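You operate a simulated robot arm through the tools that you are given. There is no shell and no other tool. Be economical: measure what you need, move in short steps, check, and stop when the job is done.

The job below is to be done with a simulated robot arm. You get a single attempt, and the scene is never put back.

Task
Warm the set honey on the radiator till it is clear, then put it back.
Fine: valve down to 3 first (over 50 degrees spoils it, over 60 burns), back to 5 once the jar is off.

Only the result counts: the job must be done as asked and must still hold three seconds after the hand-in. Knocking over, shifting, dropping, spilling or breaking anything else fails it.

Robot
A 6-joint arm with a two-finger parallel gripper, fixed in place. Base frame: the origin is at the foot of the arm, x ahead of it, y to its left, z up. Readings come in m, degrees, newtons and seconds.
With the tool pointing down near the work surface it reaches from about 0.24 to 0.64 m from the base axis. Its first joint turns from -66.0 to 66.0 degrees. Payload 2.7 kg.
Tool frame: the origin (TCP) lies between the finger pads and is the grasp point; the fingertips stand 0.023 m ahead of it; z points along the fingers, y is the line along which they close. Largest opening 0.094 m; finger width 0.038, thickness 0.01; the body of the gripper, 0.054 by 0.096 m, starts 0.039 m behind the TCP.
Orientation is told as [roll, pitch, yaw] about the base's x, y, z axes, in that order, counted from this pose: with the fingers straight down and closing along the base's y, the tool's x points along the base's -x, its y along +y and its z along -z.

Tools
- The arm moves only by the tool arm_command. Its argument "steps" is a list of rows, each a list of 7 numbers: the shift along the tool's x, y, z in m, then the turn, a rotation vector about the tool's x, y, z in degrees, then the finger opening in m, from 0 to 0.094. In form: [[tx, ty, tz, rx, ry, rz, jaw], ...]. A call has 1 to 8 rows; each row shifts and turns the commanded pose from where the row before left it, along the tool's axes as they then stand. Rows are played at 5 a second. More than 0.05 m and 8.6 degrees between two rows, or a gripper value outside its range, and nothing of the call is played. Where a pose cannot be reached the arm comes as near as it can. A force on the tool above 40 N (or 10 N above the force at the start of the call, whichever is more), or a blocked arm, ends the call early, and 0.2 s more pass. Each finger travels about 0.045 m/s and halts on what it meets, pressing with about 24 N; the grip force reading is that of the motor and also rises with nothing between the fingers. The clock runs only during rows and for 0.2 s after the last one: add rows that do not move to give the fingers time. The reply holds the time, the measured pose of the TCP, the force on the tool along the base axes, the opening and the grip force, in the units named above and with some noise.
- Cameras (640 x 400 px; columns grow to the right, rows downward): "scene" is fixed at [0.0502, -0.4135, 1.406]; the picture's right is [0.94, -0.33, 0.00], its down [-0.18, -0.51, -0.84] and it looks along [0.28, 0.80, -0.54] (base axes); focal length 236 px, centre (320, 200). "wrist" rides on the gripper at [0.086, 0.016, -0.074] in the tool frame; the picture's right is [-0.18, 0.98, 0.00], its down [-0.58, -0.11, -0.81] and it looks along [-0.79, -0.15, 0.59] (tool axes); focal length 243 px, centre (320, 200). There is no depth. A picture from a camera that has moved, and an enlarged one, comes with that camera's place and axes in the base frame and with its lens.
- snapshot(camera): a new picture of that camera. It takes no simulated time.
- inspect(camera, box): a new picture of the part [left, top, right, bottom] of that camera's present view, enlarged. It takes no simulated time.
- finish_job(): hands the job in; it is judged then, once.

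Go step by step. Nothing tells you positions but the pictures and the camera data: compare them with the known pose of the tool, close in by small moves and look again before you grip or let go. The budget is 120 turns and 84 pictures, counting those below and the enlarged ones. Unless the task says otherwise, let go and move clear before handing in, and close with one line.

The tools are called as a command line: name --pt "numbers of a row" for each row, then --argument value for the rest, lists and objects as JSON in quotes. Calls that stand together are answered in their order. arm_command: Moves the arm, as the interface text tells. Its arguments: {"type":"object","properties":{"steps":{"type":"array"}},"required":["steps"]} The other tools are called the same way: snapshot (camera) takes a picture; inspect (camera, box) takes an enlarged picture of a part of a camera's view; finish_job () hands the job in.

At the start:

```text
time: 0.0
eef_pos: [0.3938, 0.0969, 1.2349]
ee_rot: [-0.1, -0.1, 0.0]
ft_force: [0.1, 0.3, 0.5]
width: 0.094
gripper_force: 0.1
```

scene: 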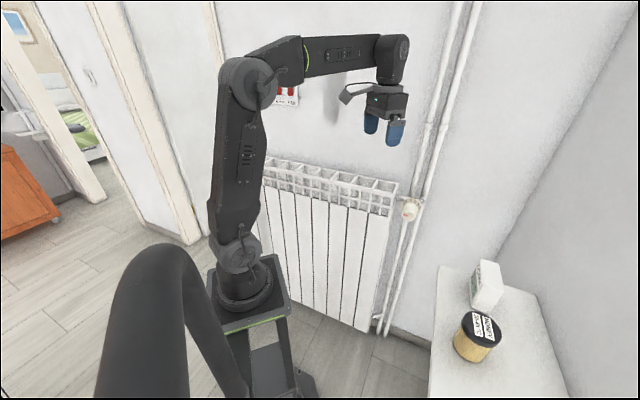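
wrist: 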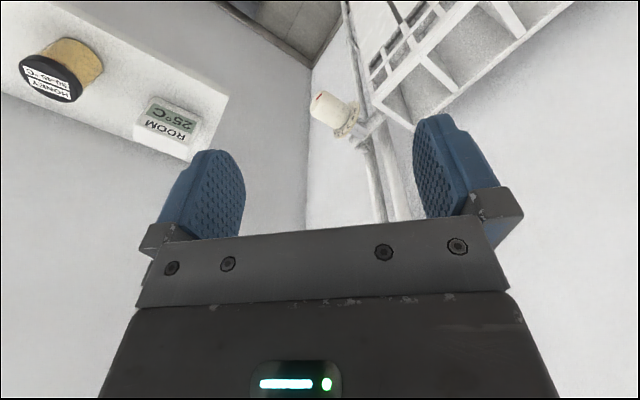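

I see the honey jar and a room thermometer on a shelf to the right, and the radiator with a thermostatic valve at its right end. I'll look closer at each first.

inspect --camera "scene" --box '[360, 170, 460, 240]'

inspect --camera "scene" --box '[420, 240, 580, 400]'

inspect --camera "scene" --box '[240, 60, 440, 240]'

inspect --camera "wrist" --box '[280, 60, 420, 160]'

inspect --camera "wrist" --box '[0, 20, 240, 170]'

```text
5.71 times, centred on (410, 205) of scene
camera zoom: at [0.0502, -0.4135, 1.406], right [0.94, -0.33, 0.0], down [-0.18, -0.51, -0.84], along [0.28, 0.8, -0.54], focal length 1346 px, centre (-194, 171)
```

zoom: 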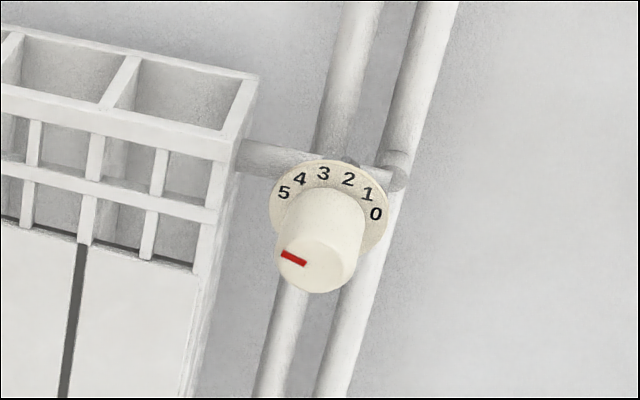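

```text
2.50 times, centred on (500, 320) of scene
camera zoom: at [0.0502, -0.4135, 1.406], right [0.94, -0.33, 0.0], down [-0.18, -0.51, -0.84], along [0.28, 0.8, -0.54], focal length 589 px, centre (-130, -100)
```

zoom: 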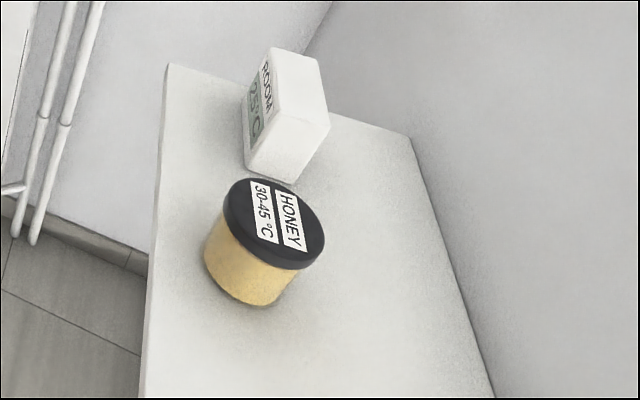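

```text
2.22 times, centred on (340, 150) of scene
camera zoom: at [0.0502, -0.4135, 1.406], right [0.94, -0.33, 0.0], down [-0.18, -0.51, -0.84], along [0.28, 0.8, -0.54], focal length 523 px, centre (276, 311)
```

zoom: 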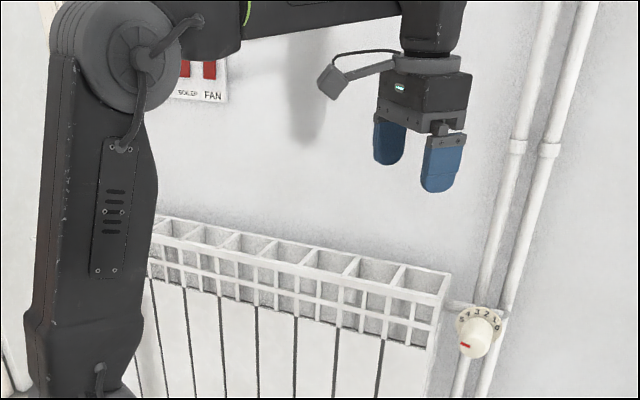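

```text
4.00 times, centred on (350, 110) of wrist
camera zoom: at [0.3061, 0.1132, 1.3084], right [0.18, 0.98, 0.0], down [0.58, -0.11, 0.81], along [0.79, -0.15, -0.59], focal length 970 px, centre (200, 560)
```

zoom: 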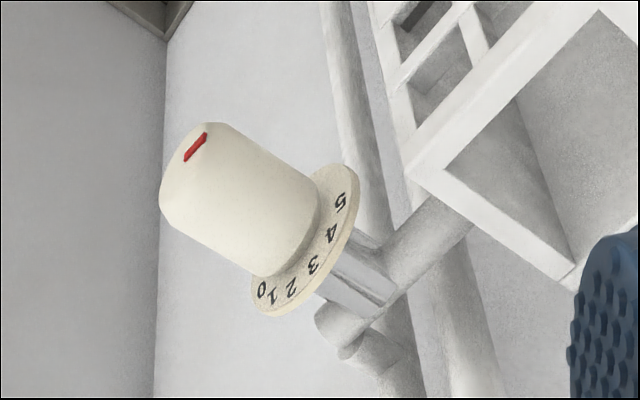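

```text
2.67 times, centred on (120, 95) of wrist
camera zoom: at [0.3061, 0.1132, 1.3084], right [0.18, 0.98, 0.0], down [0.58, -0.11, 0.81], along [0.79, -0.15, -0.59], focal length 647 px, centre (853, 480)
```

zoom: 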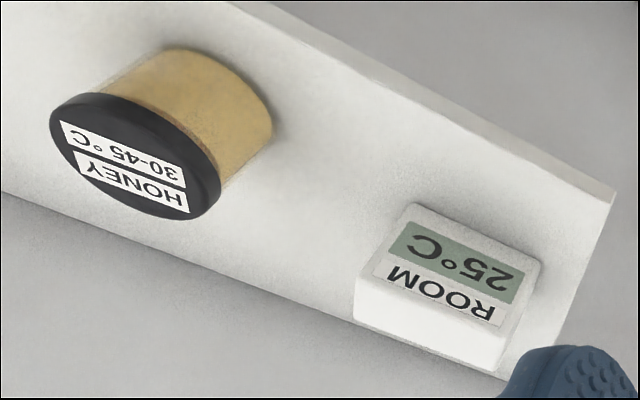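

The knob face is at about (0.519, 0.067, 0.956), with its axis pointing at 45° (-x,-y). The jar lid is at about (0.407, -0.286, 0.973). I'll turn the tool horizontal so it faces the knob, starting with the yaw while still high up.

arm_command --pt "0 0 0 0 0 -7.5 0.094" --pt "0 0 0 0 0 -7.5 0.094" --pt "0 0 0 0 0 -7.5 0.094" --pt "0 0 0 0 0 -7.5 0.094" --pt "0 0 0 0 0 -7.5 0.094" --pt "0 0 0 0 0 -7.5 0.094" --pt "0.045 0 0 0 0 0 0.094" --pt "0.045 0 0 0 0 0 0.094"

arm_command --pt "0 0 0 0 -8.5 0 0.094" --pt "0 0 0 0 -8.5 0 0.094" --pt "0 0 0 0 -8.5 0 0.094" --pt "0 0 0 0 -8.5 0 0.094" --pt "0 0 0 0 -8.5 0 0.094" --pt "0 0 0 0 -8.5 0 0.094" --pt "0 0 0 0 -8.5 0 0.094" --pt "0 0 0 0 -8.5 0 0.094"

```text
time: 1.8
eef_pos: [0.3296, 0.033, 1.2327]
ee_rot: [0.0, -0.1, 45.1]
ft_force: [-0.4, -0.6, -0.7]
width: 0.0941
gripper_force: 0.2
```

```text
time: 3.6
eef_pos: [0.3293, 0.0341, 1.2324]
ee_rot: [-0.2, -68.2, 45.2]
ft_force: [0.1, -0.2, 0.6]
width: 0.0941
gripper_force: 0.1
```

It's tracking well. I'll finish the pitch, then move partway toward the position in front of the knob.

arm_command --pt "0 0 0 0 -7.3 0 0.094" --pt "0 0 0 0 -7.3 0 0.094" --pt "0 0 0 0 -7.2 0 0.094" --pt "0.04 -0.022 0 0 0 0 0.094" --pt "0.04 -0.022 0 0 0 0 0.094" --pt "0.04 -0.022 0 0 0 0 0.094" --pt "0.04 -0.022 0 0 0 0 0.094" --pt "0.04 -0.022 0 0 0 0 0.094"

snapshot --camera "scene"

snapshot --camera "wrist"

```text
time: 5.4
eef_pos: [0.4061, -0.0424, 1.0314]
ee_rot: [-22.9, -89.8, 67.9]
ft_force: [0.5, 0.0, 0.3]
width: 0.0941
gripper_force: 0.0
```

```text
76 pictures are left
```

scene: 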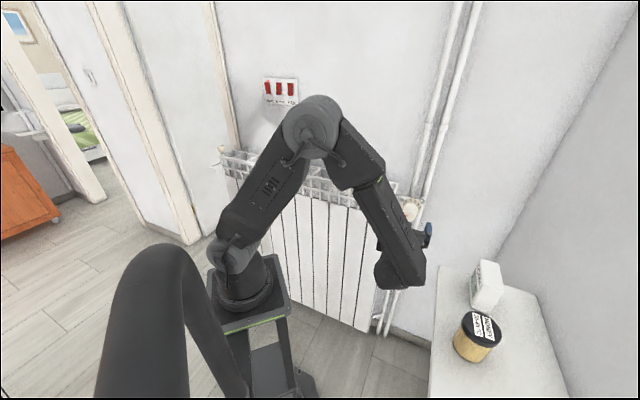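

```text
75 pictures are left
camera wrist: at [0.3419, -0.0849, 0.9452], right [-0.7, 0.7, 0.18], down [-0.49, -0.65, 0.58], along [0.52, 0.32, 0.79], focal length 243 px, centre (320, 200)
```

wrist: 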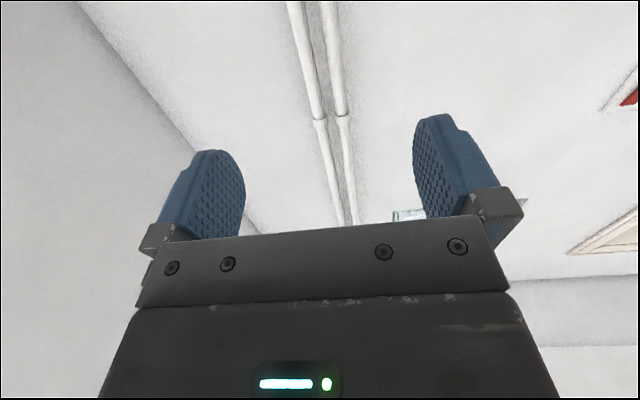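

Orientation is as intended. I'll descend to knob height, creep forward and look.

arm_command --pt "0.0375 -0.001 0 0 0 0 0.094" --pt "0.0375 -0.002 0 0 0 0 0.094" --pt "0 0 0.04 0 0 0 0.094" --pt "0 0 0.036 0 0 0 0.094" --pt "0 0 0 0 0 0 0.094"

snapshot --camera "wrist"

inspect --camera "scene" --box '[340, 150, 500, 270]'

```text
time: 6.6
eef_pos: [0.4639, 0.0102, 0.96]
ee_rot: [-1.3, -89.7, 46.2]
ft_force: [0.0, -0.2, 0.5]
width: 0.094
gripper_force: 0.0
```

```text
74 pictures are left
camera wrist: at [0.3986, -0.033, 0.8732], right [-0.69, 0.7, 0.18], down [-0.49, -0.65, 0.58], along [0.53, 0.32, 0.79], focal length 243 px, centre (320, 200)
```

wrist: 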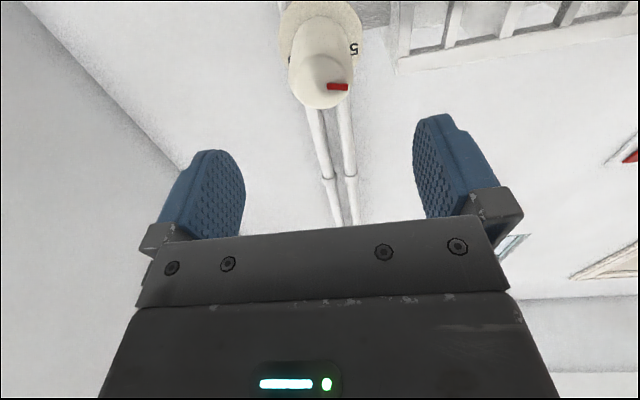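

```text
3.33 times, centred on (420, 210) of scene
camera zoom: at [0.0502, -0.4135, 1.406], right [0.94, -0.33, 0.0], down [-0.18, -0.51, -0.84], along [0.28, 0.8, -0.54], focal length 785 px, centre (-13, 167)
```

zoom: 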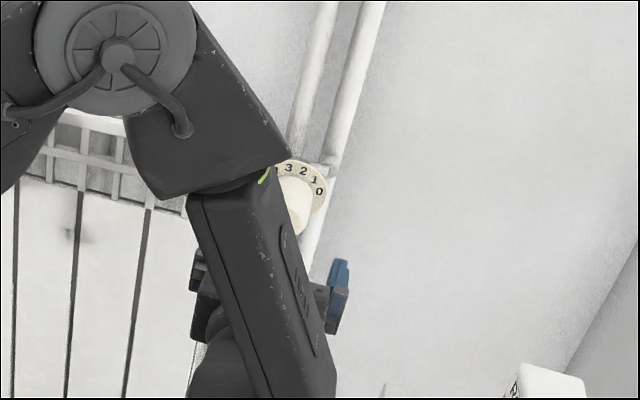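

The knob is just where computed. I'll pre-roll by −30°, slide over the knob and check before closing.

arm_command --pt "0.004 0.001 0 0 0 -7.5 0.094" --pt "0 0 0 0 0 -7.5 0.094" --pt "0 0 0 0 0 -7.5 0.094" --pt "0 0 0 0 0 -7.5 0.094" --pt "0 0 0.03 0 0 0 0.094" --pt "0 0 0.03 0 0 0 0.094" --pt "0 0 0.03 0 0 0 0.094" --pt "0 0 0 0 0 0 0.094"

snapshot --camera "wrist"

```text
time: 8.4
eef_pos: [0.5774, 0.0393, 1.0114]
ee_rot: [-89.8, -59.9, 134.7]
ft_force: [1.4, -7.4, 4.9]
width: 0.0903
gripper_force: 0.0
out of reach, approached as far as the arm can: row 3, 4
```

```text
72 pictures are left
camera wrist: at [0.5446, -0.0351, 0.9285], right [-0.67, 0.67, -0.33], down [-0.71, -0.43, 0.56], along [0.23, 0.61, 0.76], focal length 243 px, centre (320, 200)
```

wrist: 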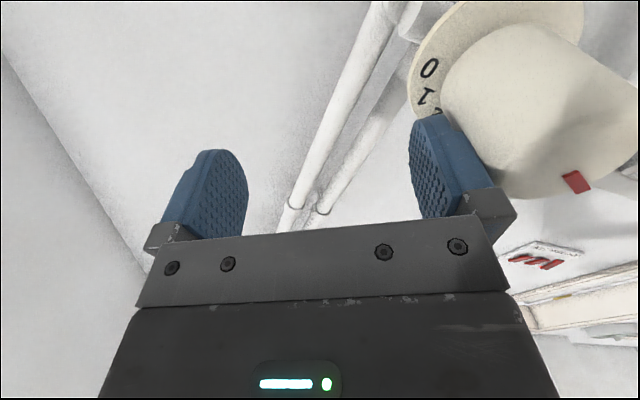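

The roll was partly out of reach and the arm drifted up and right, touching the knob with one finger. I'll back off straight along the tool axis.

arm_command --pt "0 0 -0.02 0 0 0 0.094" --pt "0 0 -0.03 0 0 0 0.094" --pt "0 0 -0.03 0 0 0 0.094" --pt "0 0 -0.02 0 0 0 0.094"

snapshot --camera "wrist"

inspect --camera "scene" --box '[340, 150, 500, 270]'

```text
time: 9.4
eef_pos: [0.509, -0.0327, 1.0151]
ee_rot: [-89.3, -60.3, 134.6]
ft_force: [0.2, 0.6, -0.5]
width: 0.0942
gripper_force: 0.0
out of reach, approached as far as the arm can: row 4
```

```text
71 pictures are left
camera wrist: at [0.4755, -0.1067, 0.9313], right [-0.67, 0.66, -0.33], down [-0.7, -0.43, 0.56], along [0.23, 0.61, 0.76], focal length 243 px, centre (320, 200)
```

wrist: 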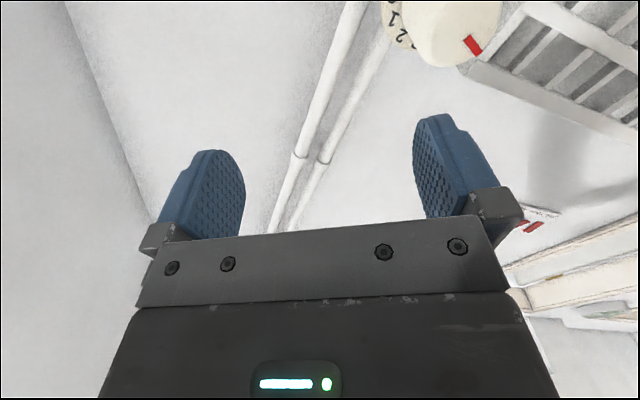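

```text
3.33 times, centred on (420, 210) of scene
camera zoom: at [0.0502, -0.4135, 1.406], right [0.94, -0.33, 0.0], down [-0.18, -0.51, -0.84], along [0.28, 0.8, -0.54], focal length 785 px, centre (-13, 167)
```

zoom: 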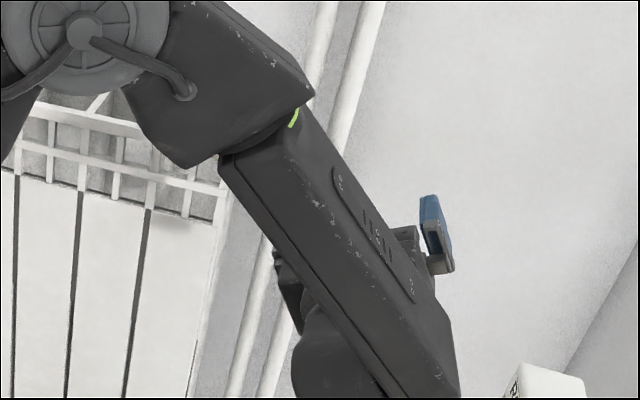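

The knob doesn't seem to have moved. I'll roll back to level, return to the standoff, and test positive roll in free space.

arm_command --pt "0 0 0 0 0 7.5 0.094" --pt "0 0 0 0 0 7.5 0.094" --pt "0 0 0 0 0 7.5 0.094" --pt "0 0 0 0 0 7.5 0.094" --pt "0.03 0.031 0 0 0 0 0.094" --pt "0.028 0.031 0 0 0 0 0.094" --pt "0 0 0 0 0 0 0.094"

arm_command --pt "0 0 0 0 0 8 0.094" --pt "0 0 0 0 0 8 0.094" --pt "0 0 0 0 0 8 0.094" --pt "0 0 0 0 0 8 0.094" --pt "0 0 0 0 0 8 0.094" --pt "0 0 0 0 0 8 0.094" --pt "0 0 0 0 0 8 0.094" --pt "0 0 0 0 0 4 0.094"

snapshot --camera "wrist"

inspect --camera "scene" --box '[340, 150, 500, 270]'

```text
time: 11.0
eef_pos: [0.4637, 0.0099, 0.9543]
ee_rot: [-0.6, -89.8, 45.6]
ft_force: [0.1, -0.5, -0.6]
width: 0.0941
gripper_force: 0.0
```

```text
time: 12.8
eef_pos: [0.4649, 0.0114, 0.9547]
ee_rot: [89.9, -29.9, -44.9]
ft_force: [-0.5, 1.5, 0.0]
width: 0.0941
gripper_force: 0.1
```

```text
69 pictures are left
camera wrist: at [0.3524, 0.0158, 0.9255], right [-0.23, 0.24, 0.94], down [-0.17, -0.96, 0.2], along [0.96, -0.12, 0.26], focal length 243 px, centre (320, 200)
```

wrist: 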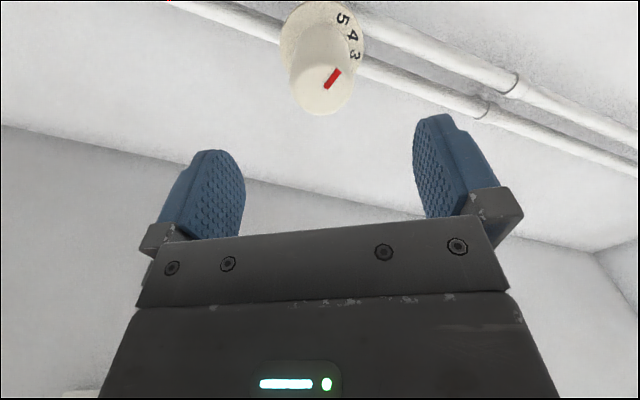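

```text
3.33 times, centred on (420, 210) of scene
camera zoom: at [0.0502, -0.4135, 1.406], right [0.94, -0.33, 0.0], down [-0.18, -0.51, -0.84], along [0.28, 0.8, -0.54], focal length 785 px, centre (-13, 167)
```

zoom: 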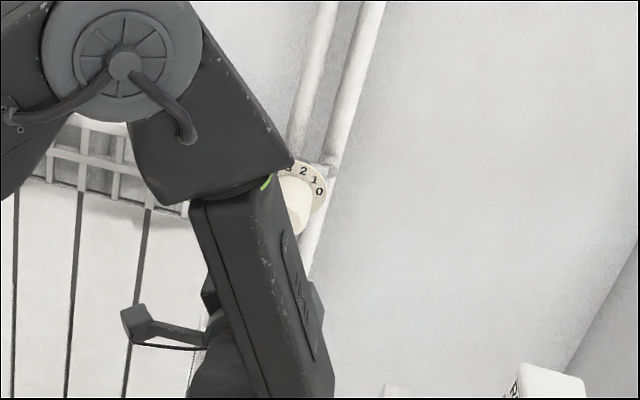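

Positive roll works. I'll zoom in to read the mark.

inspect --camera "wrist" --box '[260, 0, 400, 125]'

```text
3.20 times, centred on (330, 62) of wrist
camera zoom: at [0.3524, 0.0158, 0.9255], right [-0.23, 0.24, 0.94], down [-0.17, -0.96, 0.2], along [0.96, -0.12, 0.26], focal length 776 px, centre (288, 640)
```

zoom: 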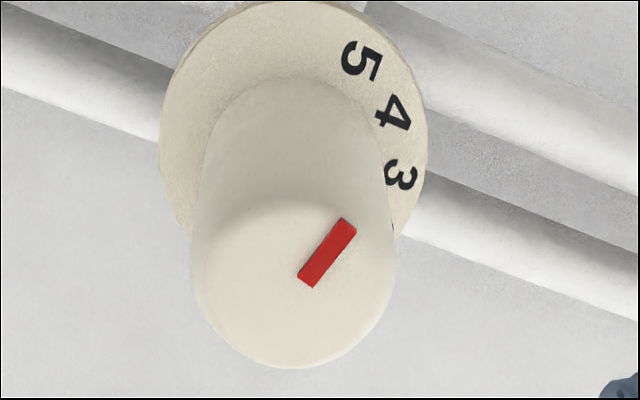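

The mark is still at 5 and the knob is on the tool axis. I'll roll back to 0 and move in over the knob.

arm_command --pt "0 0 0 0 0 -8.5 0.094" --pt "0 0 0 0 0 -8.5 0.094" --pt "0 0 0 0 0 -8.5 0.094" --pt "0 0 0 0 0 -8.5 0.094" --pt "0 0 0 0 0 -8.5 0.094" --pt "0 0 0 0 0 -8.5 0.094" --pt "0 0 0 0 0 -8.5 0.094" --pt "0 0 0 0 0 0 0.094"

arm_command --pt "0 0 0.03 0 0 0 0.094" --pt "0 0 0.03 0 0 0 0.094" --pt "0 0 0.03 0 0 0 0.094" --pt "0 0 0 0 0 0 0.094"

snapshot --camera "wrist"

```text
time: 14.6
eef_pos: [0.465, 0.0122, 0.9547]
ee_rot: [63.1, -89.6, -18.1]
ft_force: [-0.2, 0.1, -0.1]
width: 0.0943
gripper_force: 0.0
```

```text
time: 15.6
eef_pos: [0.5291, 0.0744, 0.9527]
ee_rot: [68.6, -89.5, -23.5]
ft_force: [-0.4, -0.7, -0.2]
width: 0.094
gripper_force: 0.1
```

```text
66 pictures are left
camera wrist: at [0.4645, 0.0331, 0.8671], right [-0.69, 0.69, 0.19], down [-0.49, -0.65, 0.58], along [0.53, 0.31, 0.79], focal length 243 px, centre (320, 200)
```

wrist: 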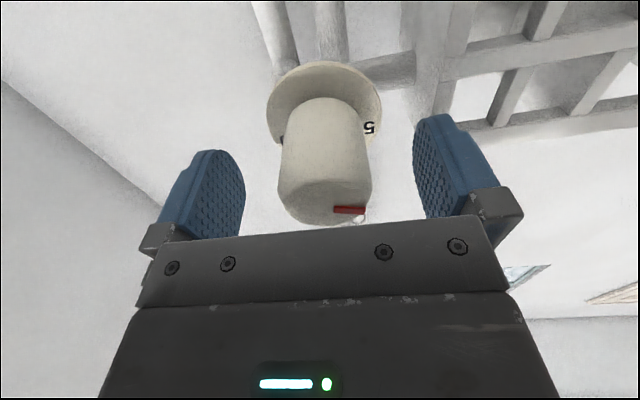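

The fingers straddle the knob evenly. I'll close on it.

arm_command --pt "-0.003 0 0 0 0 0 0.094" --pt "0 0 0 0 0 0 0.05" --pt "0 0 0 0 0 0 0.04" --pt "0 0 0 0 0 0 0.03" --pt "0 0 0 0 0 0 0.03" --pt "0 0 0 0 0 0 0.03"

snapshot --camera "wrist"

```text
time: 17.0
eef_pos: [0.5281, 0.0752, 0.9573]
ee_rot: [68.5, -89.5, -23.3]
ft_force: [-12.0, 7.7, 1.9]
width: 0.0437
gripper_force: 45.0
```

```text
65 pictures are left
camera wrist: at [0.4627, 0.0336, 0.8707], right [-0.7, 0.69, 0.19], down [-0.49, -0.65, 0.58], along [0.53, 0.31, 0.79], focal length 243 px, centre (320, 200)
```

wrist: 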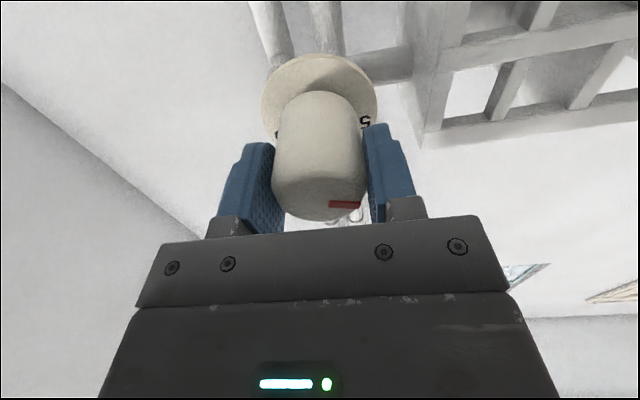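

Gripped at 44 mm, with a slight sideways load. I'll ease that off and turn clockwise 30°, then check.

arm_command --pt "0 0.0015 0 0 0 0 0.03" --pt "0 0 0 0 0 7.5 0.03" --pt "0 0 0 0 0 7.5 0.03" --pt "0 0 0 0 0 7.5 0.03" --pt "0 0 0 0 0 7.5 0.03" --pt "0 0 0 0 0 0 0.03"

snapshot --camera "wrist"

```text
time: 18.4
eef_pos: [0.5277, 0.0745, 0.9567]
ee_rot: [89.5, -59.4, -44.7]
ft_force: [21.1, 4.8, -8.8]
width: 0.0439
gripper_force: 45.6
```

```text
64 pictures are left
camera wrist: at [0.434, 0.0624, 0.8907], right [-0.53, 0.54, 0.66], down [-0.3, -0.84, 0.45], along [0.8, 0.04, 0.6], focal length 243 px, centre (320, 200)
```

wrist: 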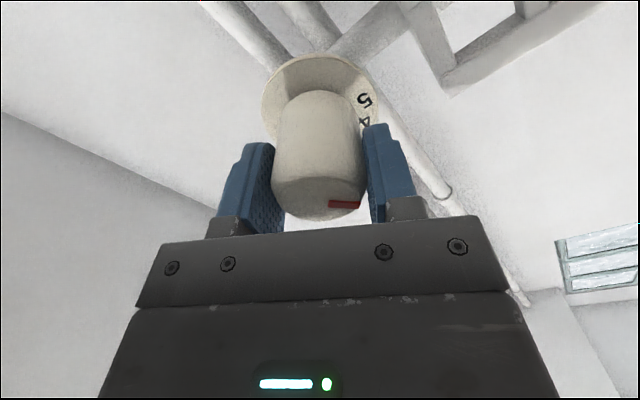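

The knob follows the fingers. I'll relieve the load slightly and turn the remaining 30°.

arm_command --pt "0 -0.001 0.002 0 0 0 0.03" --pt "0 0 0 0 0 7.5 0.03" --pt "0 0 0 0 0 7.5 0.03" --pt "0 0 0 0 0 7.5 0.03" --pt "0 0 0 0 0 7.5 0.03" --pt "0 0 0 0 0 0 0.03"

snapshot --camera "wrist"

```text
time: 19.8
eef_pos: [0.5286, 0.0731, 0.9552]
ee_rot: [89.6, -29.4, -45.0]
ft_force: [-13.5, -28.9, -12.0]
width: 0.0436
gripper_force: 45.3
```

```text
63 pictures are left
camera wrist: at [0.4168, 0.08, 0.9281], right [-0.22, 0.23, 0.95], down [-0.18, -0.97, 0.19], along [0.96, -0.12, 0.25], focal length 243 px, centre (320, 200)
```

wrist: 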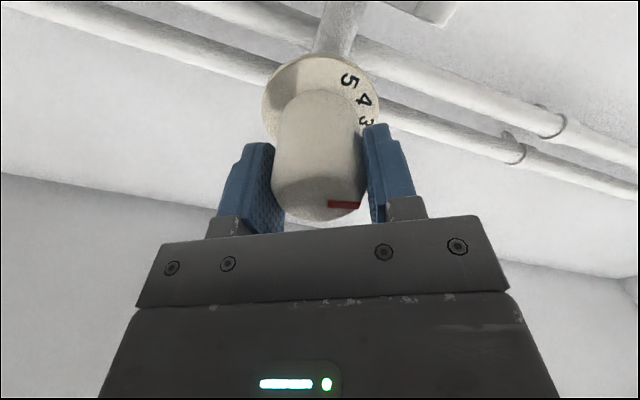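

Turned 60° with the knob. I'll release, back straight off and read the mark.

arm_command --pt "0 0 0 0 0 0 0.06" --pt "0 0 0 0 0 0 0.094" --pt "0 0 0 0 0 0 0.094" --pt "0 0 0 0 0 0 0.094" --pt "0 0 -0.03 0 0 0 0.094" --pt "0 0 -0.03 0 0 0 0.094" --pt "0 0 -0.03 0 0 0 0.094"

inspect --camera "wrist" --box '[260, 0, 400, 125]'

```text
time: 21.4
eef_pos: [0.4651, 0.013, 0.9585]
ee_rot: [89.8, -29.5, -44.9]
ft_force: [-0.2, 0.0, -1.3]
width: 0.0942
gripper_force: 0.0
```

```text
3.20 times, centred on (330, 62) of wrist
camera zoom: at [0.3534, 0.0181, 0.93], right [-0.23, 0.23, 0.95], down [-0.17, -0.97, 0.19], along [0.96, -0.12, 0.26], focal length 776 px, centre (288, 640)
```

zoom: 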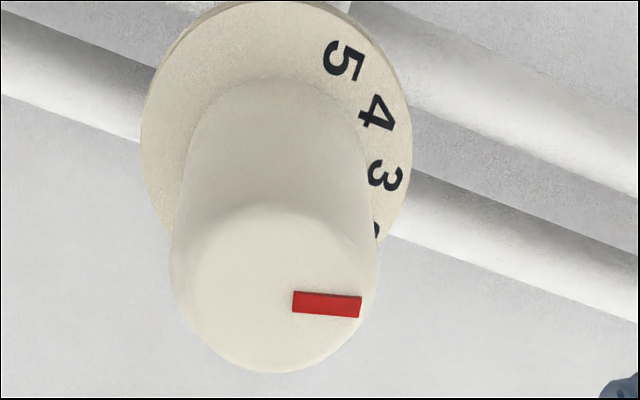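

The mark reads 3: about −15° from the top, where the 3 sits. Next I'll roll back, rise and point the tool down for the jar.

arm_command --pt "0 0 -0.02 0 0 -8.5 0.094" --pt "0 0 0 0 0 -8.5 0.094" --pt "0 0 0 0 0 -8.5 0.094" --pt "0 0 0 0 0 -8.5 0.094" --pt "0 0 0 0 0 -8.5 0.094" --pt "0 0 0 0 0 -8.5 0.094" --pt "0 0 0 0 0 -9 0.094" --pt "0 0 0 0 0 0 0.094"

arm_command --pt "-0.045 0 -0.02 0 0 0 0.094" --pt "-0.045 0 -0.02 0 0 0 0.094" --pt "-0.045 0 -0.02 0 0 0 0.094" --pt "-0.045 0 0 0 0 0 0.094" --pt "0 0 0 0 8 0 0.094" --pt "0 0 0 0 8 0 0.094" --pt "0 0 0 0 8 0 0.094" --pt "0 0 0 0 8 0 0.094"

arm_command --pt "0 0 0 0 8.3 0 0.094" --pt "0 0 0 0 8.3 0 0.094" --pt "0 0 0 0 8.3 0 0.094" --pt "0 0 0 0 8.3 0 0.094" --pt "0 0 0 0 8.3 0 0.094" --pt "0 0 0 0 8.3 0 0.094" --pt "0 0 0 0 8.2 0 0.094" --pt "0 0 0 0 0 0 0.094"

```text
refused: row 7 steps farther than a row can; nothing moved
```

```text
time: 23.2
eef_pos: [0.5334, -0.1412, 1.0458]
ee_rot: [73.1, -24.5, -9.1]
ft_force: [-0.2, -0.7, 0.0]
width: 0.094
gripper_force: 0.1
```

```text
time: 25.0
eef_pos: [0.4341, -0.0561, 0.9845]
ee_rot: [60.2, 0.3, 45.1]
ft_force: [0.1, -0.2, 0.3]
width: 0.0941
gripper_force: 0.1
out of reach, approached as far as the arm can: row 3, 4, 5, 6, 7
```

The first call was refused, so the later ones ran from the rolled pose. I'll stop and look before any further move.

snapshot --camera "scene"

snapshot --camera "wrist"

```text
61 pictures are left
```

scene: 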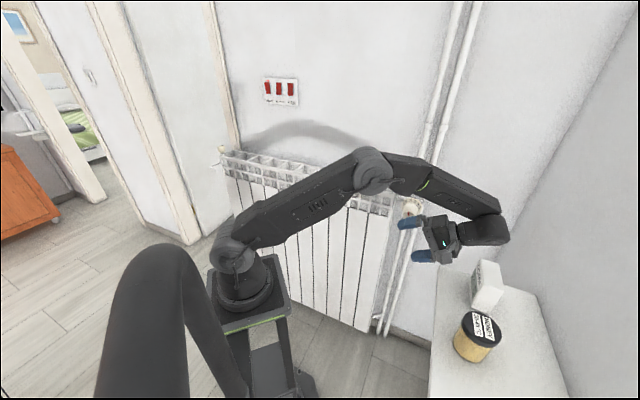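

```text
60 pictures are left
camera wrist: at [0.4134, -0.1578, 1.0352], right [-0.21, 0.48, 0.85], down [0.95, -0.12, 0.3], along [0.25, 0.87, -0.42], focal length 243 px, centre (320, 200)
```

wrist: 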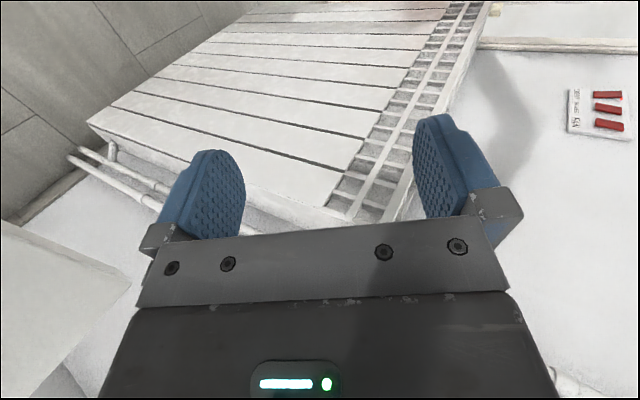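

Nothing was touched. The tool is tilted 60° about its own x, so I'll rise vertically and then undo the tilt.

arm_command --pt "0 0.0346 -0.02 0 0 0 0.094" --pt "0 0.0346 -0.02 0 0 0 0.094" --pt "0 0.0346 -0.02 0 0 0 0.094" --pt "0 0.0346 -0.02 0 0 0 0.094" --pt "0 0 0 7.5 0 0 0.094" --pt "0 0 0 7.5 0 0 0.094"

```text
time: 26.4
eef_pos: [0.3746, -0.0138, 1.0765]
ee_rot: [45.5, 0.2, 45.0]
ft_force: [0.4, -0.7, -1.5]
width: 0.094
gripper_force: 0.0
out of reach, approached as far as the arm can: row 1, 2, 3, 4
```

The roll is unwinding properly. I'll do the remaining 45°.

arm_command --pt "0 0 0 7.5 0 0 0.094" --pt "0 0 0 7.5 0 0 0.094" --pt "0 0 0 7.5 0 0 0.094" --pt "0 0 0 7.5 0 0 0.094" --pt "0 0 0 7.5 0 0 0.094" --pt "0 0 0 8 0 0 0.094" --pt "0 0 0 0 0 0 0.094"

snapshot --camera "scene"

inspect --camera "scene" --box '[370, 170, 530, 390]'

```text
time: 28.0
eef_pos: [0.3752, -0.014, 1.0788]
ee_rot: [-0.1, 0.2, 45.0]
ft_force: [0.4, 0.3, -0.5]
width: 0.0942
gripper_force: 0.2
```

```text
59 pictures are left
```

scene: 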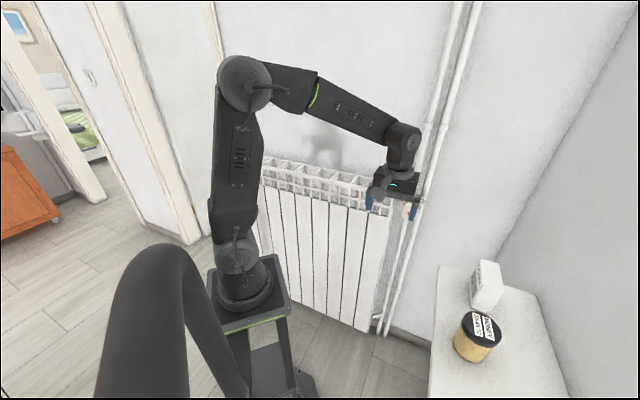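

```text
1.82 times, centred on (450, 280) of scene
camera zoom: at [0.0502, -0.4135, 1.406], right [0.94, -0.33, 0.0], down [-0.18, -0.51, -0.84], along [0.28, 0.8, -0.54], focal length 428 px, centre (84, 54)
```

zoom: 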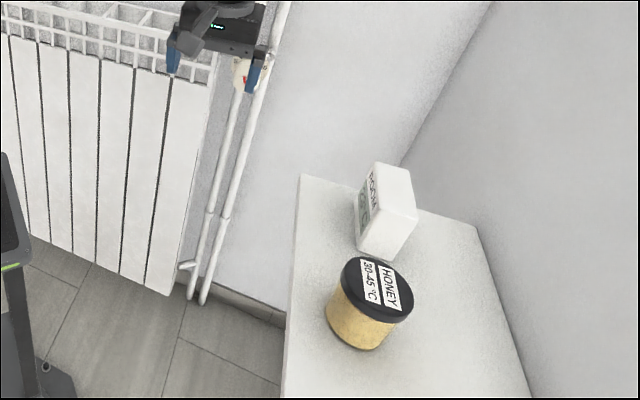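

The tool points down and everything is intact. I'll go above the jar at z≈1.08.

arm_command --pt "0.0283 -0.0358 0 0 0 0 0.094" --pt "0.0283 -0.0358 0 0 0 0 0.094" --pt "0.0283 -0.0358 0 0 0 0 0.094" --pt "0.0283 -0.0358 0 0 0 0 0.094" --pt "0.0283 -0.0358 0 0 0 0 0.094" --pt "0.0283 -0.0358 0 0 0 0 0.094" --pt "0 0 0 0 0 0 0.094"

snapshot --camera "wrist"

inspect --camera "scene" --box '[370, 170, 530, 390]'

```text
time: 29.6
eef_pos: [0.4103, -0.2902, 1.0795]
ee_rot: [0.0, 0.2, 45.2]
ft_force: [0.4, 0.5, 0.3]
width: 0.0939
gripper_force: 0.1
```

```text
57 pictures are left
camera wrist: at [0.3367, -0.3393, 1.1541], right [-0.57, 0.82, 0.0], down [0.49, 0.34, 0.8], along [0.66, 0.45, -0.59], focal length 243 px, centre (320, 200)
```

wrist: 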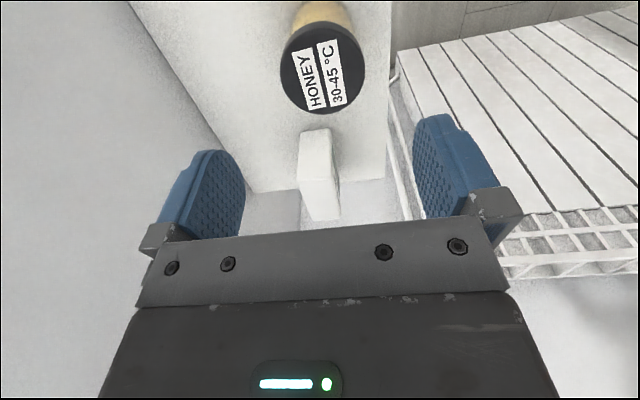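

```text
1.82 times, centred on (450, 280) of scene
camera zoom: at [0.0501, -0.4136, 1.406], right [0.94, -0.33, 0.0], down [-0.18, -0.51, -0.84], along [0.28, 0.8, -0.54], focal length 428 px, centre (84, 54)
```

zoom: 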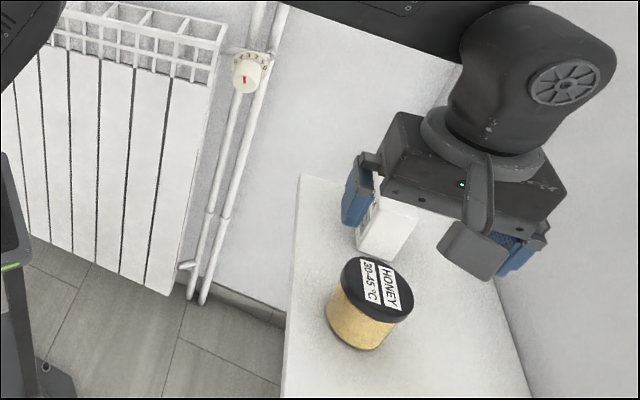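

The jar centre is at about (0.406, −0.2885), a few mm off along the jaw line. I'll correct for that and descend partway.

arm_command --pt "0.002 0.004 0.02 0 0 0 0.094" --pt "0 0 0.025 0 0 0 0.094" --pt "0 0 0.025 0 0 0 0.094" --pt "0 0 0 0 0 0 0.094"

snapshot --camera "wrist"

inspect --camera "scene" --box '[400, 220, 560, 400]'

```text
time: 30.6
eef_pos: [0.4055, -0.2849, 1.0082]
ee_rot: [-0.1, 0.2, 45.1]
ft_force: [-0.6, -0.8, -0.3]
width: 0.094
gripper_force: 0.1
```

```text
55 pictures are left
camera wrist: at [0.3315, -0.3352, 1.0825], right [-0.57, 0.82, 0.0], down [0.49, 0.34, 0.8], along [0.66, 0.45, -0.59], focal length 243 px, centre (320, 200)
```

wrist: 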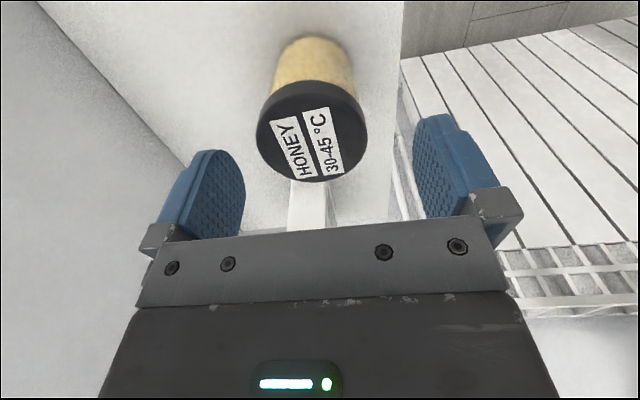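

```text
2.22 times, centred on (480, 310) of scene
camera zoom: at [0.0502, -0.4135, 1.406], right [0.94, -0.33, 0.0], down [-0.18, -0.51, -0.84], along [0.28, 0.8, -0.54], focal length 523 px, centre (-36, -44)
```

zoom: 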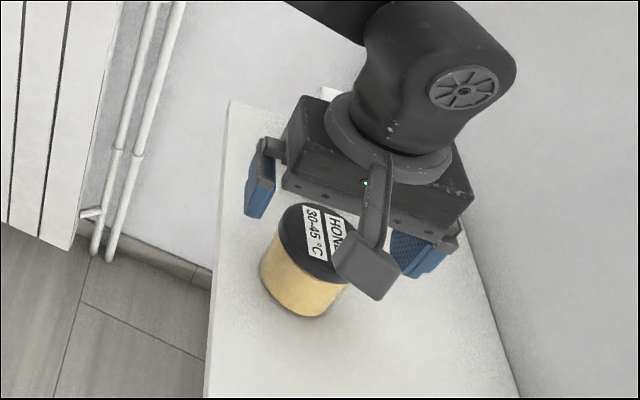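

The wrist view puts the jar at (0.405, −0.291). I'll correct a few mm and lower to grasp height.

arm_command --pt "0.004 -0.003 0 0 0 0 0.094" --pt "0 0 0.02 0 0 0 0.094" --pt "0 0 0.02 0 0 0 0.094" --pt "0 0 0.021 0 0 0 0.094" --pt "0 0 0 0 0 0 0.094"

snapshot --camera "wrist"

```text
time: 31.8
eef_pos: [0.4034, -0.2895, 0.9476]
ee_rot: [0.0, 0.2, 45.0]
ft_force: [0.0, 0.5, 0.3]
width: 0.0941
gripper_force: 0.0
```

```text
53 pictures are left
camera wrist: at [0.329, -0.3401, 1.0222], right [-0.57, 0.82, 0.0], down [0.49, 0.34, 0.8], along [0.66, 0.45, -0.59], focal length 243 px, centre (320, 200)
```

wrist: 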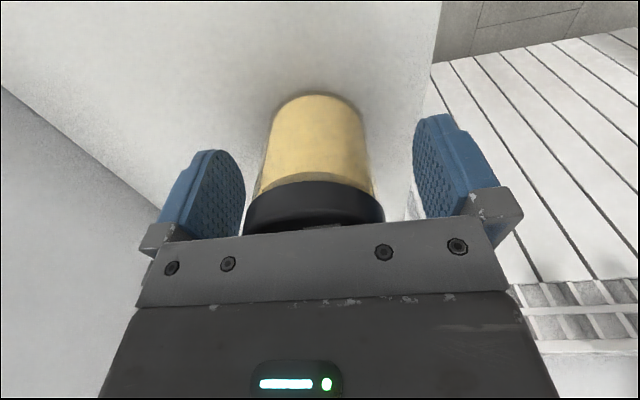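

The jar is about 3 mm toward the left finger. I'll centre it and close.

arm_command --pt "0 -0.003 0 0 0 0 0.094" --pt "0 0 0 0 0 0 0.08" --pt "0 0 0 0 0 0 0.07" --pt "0 0 0 0 0 0 0.06" --pt "0 0 0 0 0 0 0.05" --pt "0 0 0 0 0 0 0.05"

snapshot --camera "wrist"

```text
time: 33.2
eef_pos: [0.4037, -0.292, 0.9476]
ee_rot: [-0.1, 0.1, 45.0]
ft_force: [-0.3, -0.8, 0.1]
width: 0.0597
gripper_force: 24.0
```

```text
52 pictures are left
camera wrist: at [0.3311, -0.3427, 1.0227], right [-0.57, 0.82, 0.0], down [0.49, 0.34, 0.8], along [0.66, 0.45, -0.59], focal length 243 px, centre (320, 200)
```

wrist: 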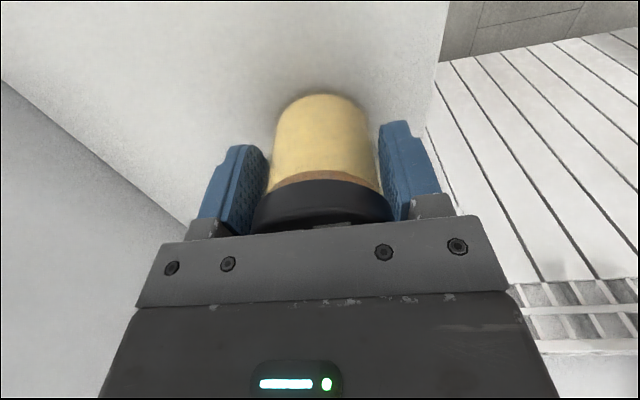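

Gripped at 60 mm on the lid; the pickup TCP pose is (0.4037, −0.292, 0.9476). I'll lift straight up.

arm_command --pt "0 0 -0.015 0 0 0 0.05" --pt "0 0 -0.03 0 0 0 0.05" --pt "0 0 -0.04 0 0 0 0.05" --pt "0 0 -0.04 0 0 0 0.05" --pt "0 0 -0.04 0 0 0 0.05" --pt "0 0 0 0 0 0 0.05"

snapshot --camera "scene"

inspect --camera "scene" --box '[250, 140, 450, 260]'

```text
time: 34.6
eef_pos: [0.4052, -0.2941, 1.1117]
ee_rot: [0.0, 0.2, 45.0]
ft_force: [-0.5, -1.1, 0.4]
width: 0.0502
gripper_force: 0.0
```

```text
51 pictures are left
```

scene: 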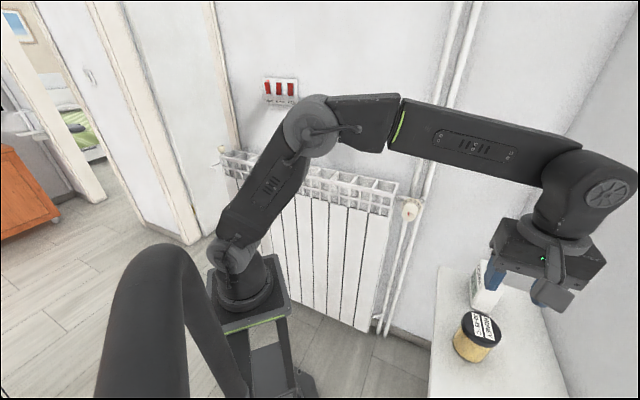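

```text
3.20 times, centred on (350, 200) of scene
camera zoom: at [0.0502, -0.4135, 1.406], right [0.94, -0.33, 0.0], down [-0.18, -0.51, -0.84], along [0.28, 0.8, -0.54], focal length 754 px, centre (224, 200)
```

zoom: 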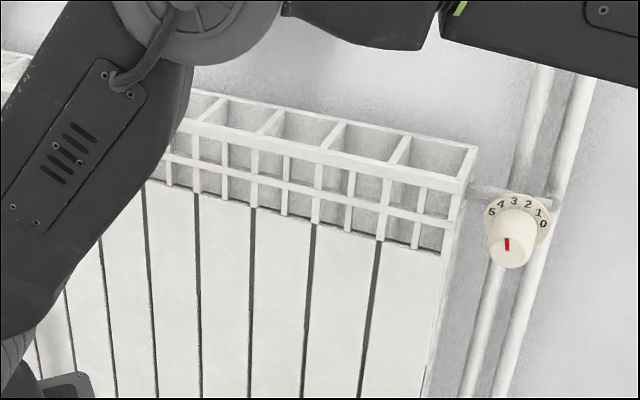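

The jar slipped out and stayed behind, upright. I'll check its present place before trying again with a harder grip.

inspect --camera "scene" --box '[420, 240, 580, 400]'

snapshot --camera "wrist"

```text
2.50 times, centred on (500, 320) of scene
camera zoom: at [0.0502, -0.4135, 1.406], right [0.94, -0.33, 0.0], down [-0.18, -0.51, -0.84], along [0.28, 0.8, -0.54], focal length 589 px, centre (-130, -100)
```

zoom: 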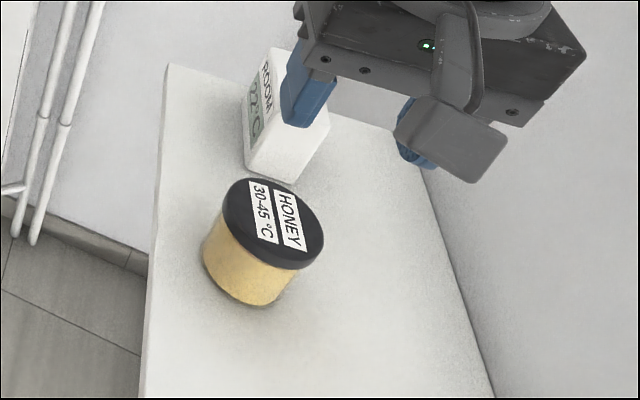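

```text
48 pictures are left
camera wrist: at [0.3327, -0.3447, 1.1862], right [-0.56, 0.83, 0.0], down [0.49, 0.34, 0.8], along [0.66, 0.45, -0.59], focal length 243 px, centre (320, 200)
```

wrist: 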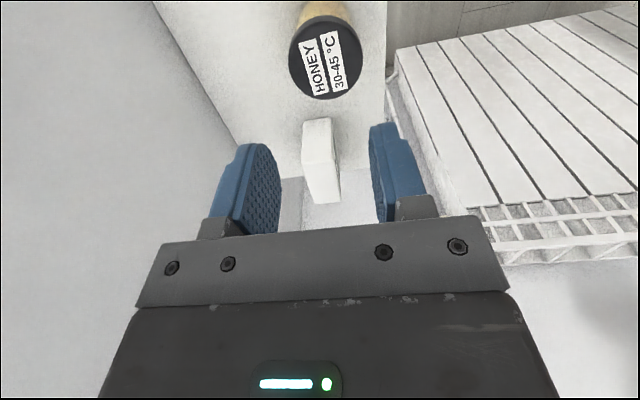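

The jar hasn't moved. I'll open, descend to the same spot slightly lower (z≈0.942), and squeeze harder.

arm_command --pt "-0.0028 0.0023 0 0 0 0 0.094" --pt "0 0 0 0 0 0 0.094" --pt "0 0 0.04 0 0 0 0.094" --pt "0 0 0.04 0 0 0 0.094" --pt "0 0 0.03 0 0 0 0.094" --pt "0 0 0.03 0 0 0 0.094" --pt "0 0 0.027 0 0 0 0.094" --pt "0 0 0 0 0 0 0.094"

snapshot --camera "wrist"

```text
time: 36.4
eef_pos: [0.4036, -0.2885, 0.9436]
ee_rot: [0.1, 0.2, 45.0]
ft_force: [0.7, 0.0, 0.2]
width: 0.094
gripper_force: 0.0
```

```text
47 pictures are left
camera wrist: at [0.3312, -0.3386, 1.0186], right [-0.57, 0.82, 0.0], down [0.49, 0.34, 0.8], along [0.66, 0.45, -0.59], focal length 243 px, centre (320, 200)
```

wrist: 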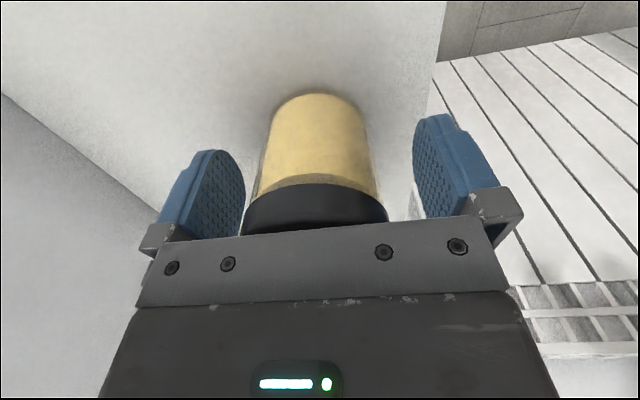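

Centring by 2.5 mm again, then closing firmly.

arm_command --pt "0 -0.0025 0 0 0 0 0.094" --pt "0 0 0 0 0 0 0.08" --pt "0 0 0 0 0 0 0.065" --pt "0 0 0 0 0 0 0.045" --pt "0 0 0 0 0 0 0.03" --pt "0 0 0 0 0 0 0.03" --pt "0 0 0 0 0 0 0.03" --pt "0 0 0 0 0 0 0.03"

arm_command --pt "0 0 -0.006 0 0 0 0.03" --pt "0 0 -0.01 0 0 0 0.03" --pt "0 0 0 0 0 0 0.03"

inspect --camera "scene" --box '[420, 240, 580, 400]'

```text
time: 38.2
eef_pos: [0.4049, -0.2902, 0.9446]
ee_rot: [0.0, 0.1, 45.0]
ft_force: [-0.3, -0.1, 0.1]
width: 0.0597
gripper_force: 24.2
```

```text
time: 39.0
eef_pos: [0.4046, -0.2894, 0.9606]
ee_rot: [-0.1, 0.2, 45.0]
ft_force: [-0.3, 0.3, -2.8]
width: 0.0597
gripper_force: 23.5
```

```text
2.50 times, centred on (500, 320) of scene
camera zoom: at [0.0502, -0.4136, 1.406], right [0.94, -0.33, 0.0], down [-0.18, -0.51, -0.84], along [0.28, 0.8, -0.54], focal length 589 px, centre (-130, -100)
```

zoom: 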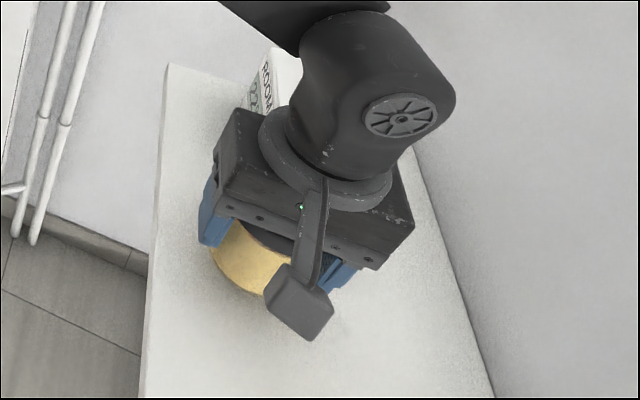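

Now it's lifting: the load reads about 2.8 N and the width holds at 60 mm. The return pose is (0.4049, −0.2902, 0.9446). I'll raise it gently.

arm_command --pt "0 0 -0.015 0 0 0 0.03" --pt "0 0 -0.02 0 0 0 0.03" --pt "0 0 -0.02 0 0 0 0.03" --pt "0 0 -0.02 0 0 0 0.03" --pt "0 0 -0.02 0 0 0 0.03" --pt "0 0 -0.02 0 0 0 0.03" --pt "0 0 -0.02 0 0 0 0.03" --pt "0 0 -0.015 0 0 0 0.03"

snapshot --camera "wrist"

```text
time: 40.8
eef_pos: [0.4078, -0.2904, 1.1107]
ee_rot: [0.0, 0.1, 45.1]
ft_force: [0.2, 0.0, -2.9]
width: 0.0595
gripper_force: 24.1
```

```text
45 pictures are left
camera wrist: at [0.3333, -0.3407, 1.1861], right [-0.57, 0.82, 0.0], down [0.49, 0.34, 0.8], along [0.66, 0.45, -0.59], focal length 243 px, centre (320, 200)
```

wrist: 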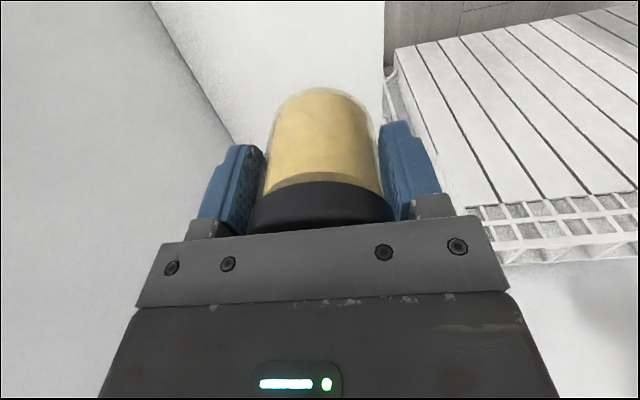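

The jar is held steady. The radiator top consists of open cells, so I need to find where the jar can rest; zooming in there.

inspect --camera "scene" --box '[310, 150, 410, 230]'

```text
5.00 times, centred on (360, 190) of scene
camera zoom: at [0.0502, -0.4136, 1.406], right [0.94, -0.33, 0.0], down [-0.18, -0.51, -0.84], along [0.28, 0.8, -0.54], focal length 1178 px, centre (120, 250)
```

zoom: 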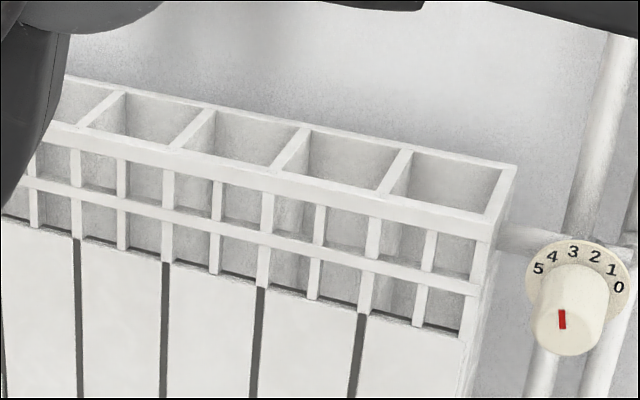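

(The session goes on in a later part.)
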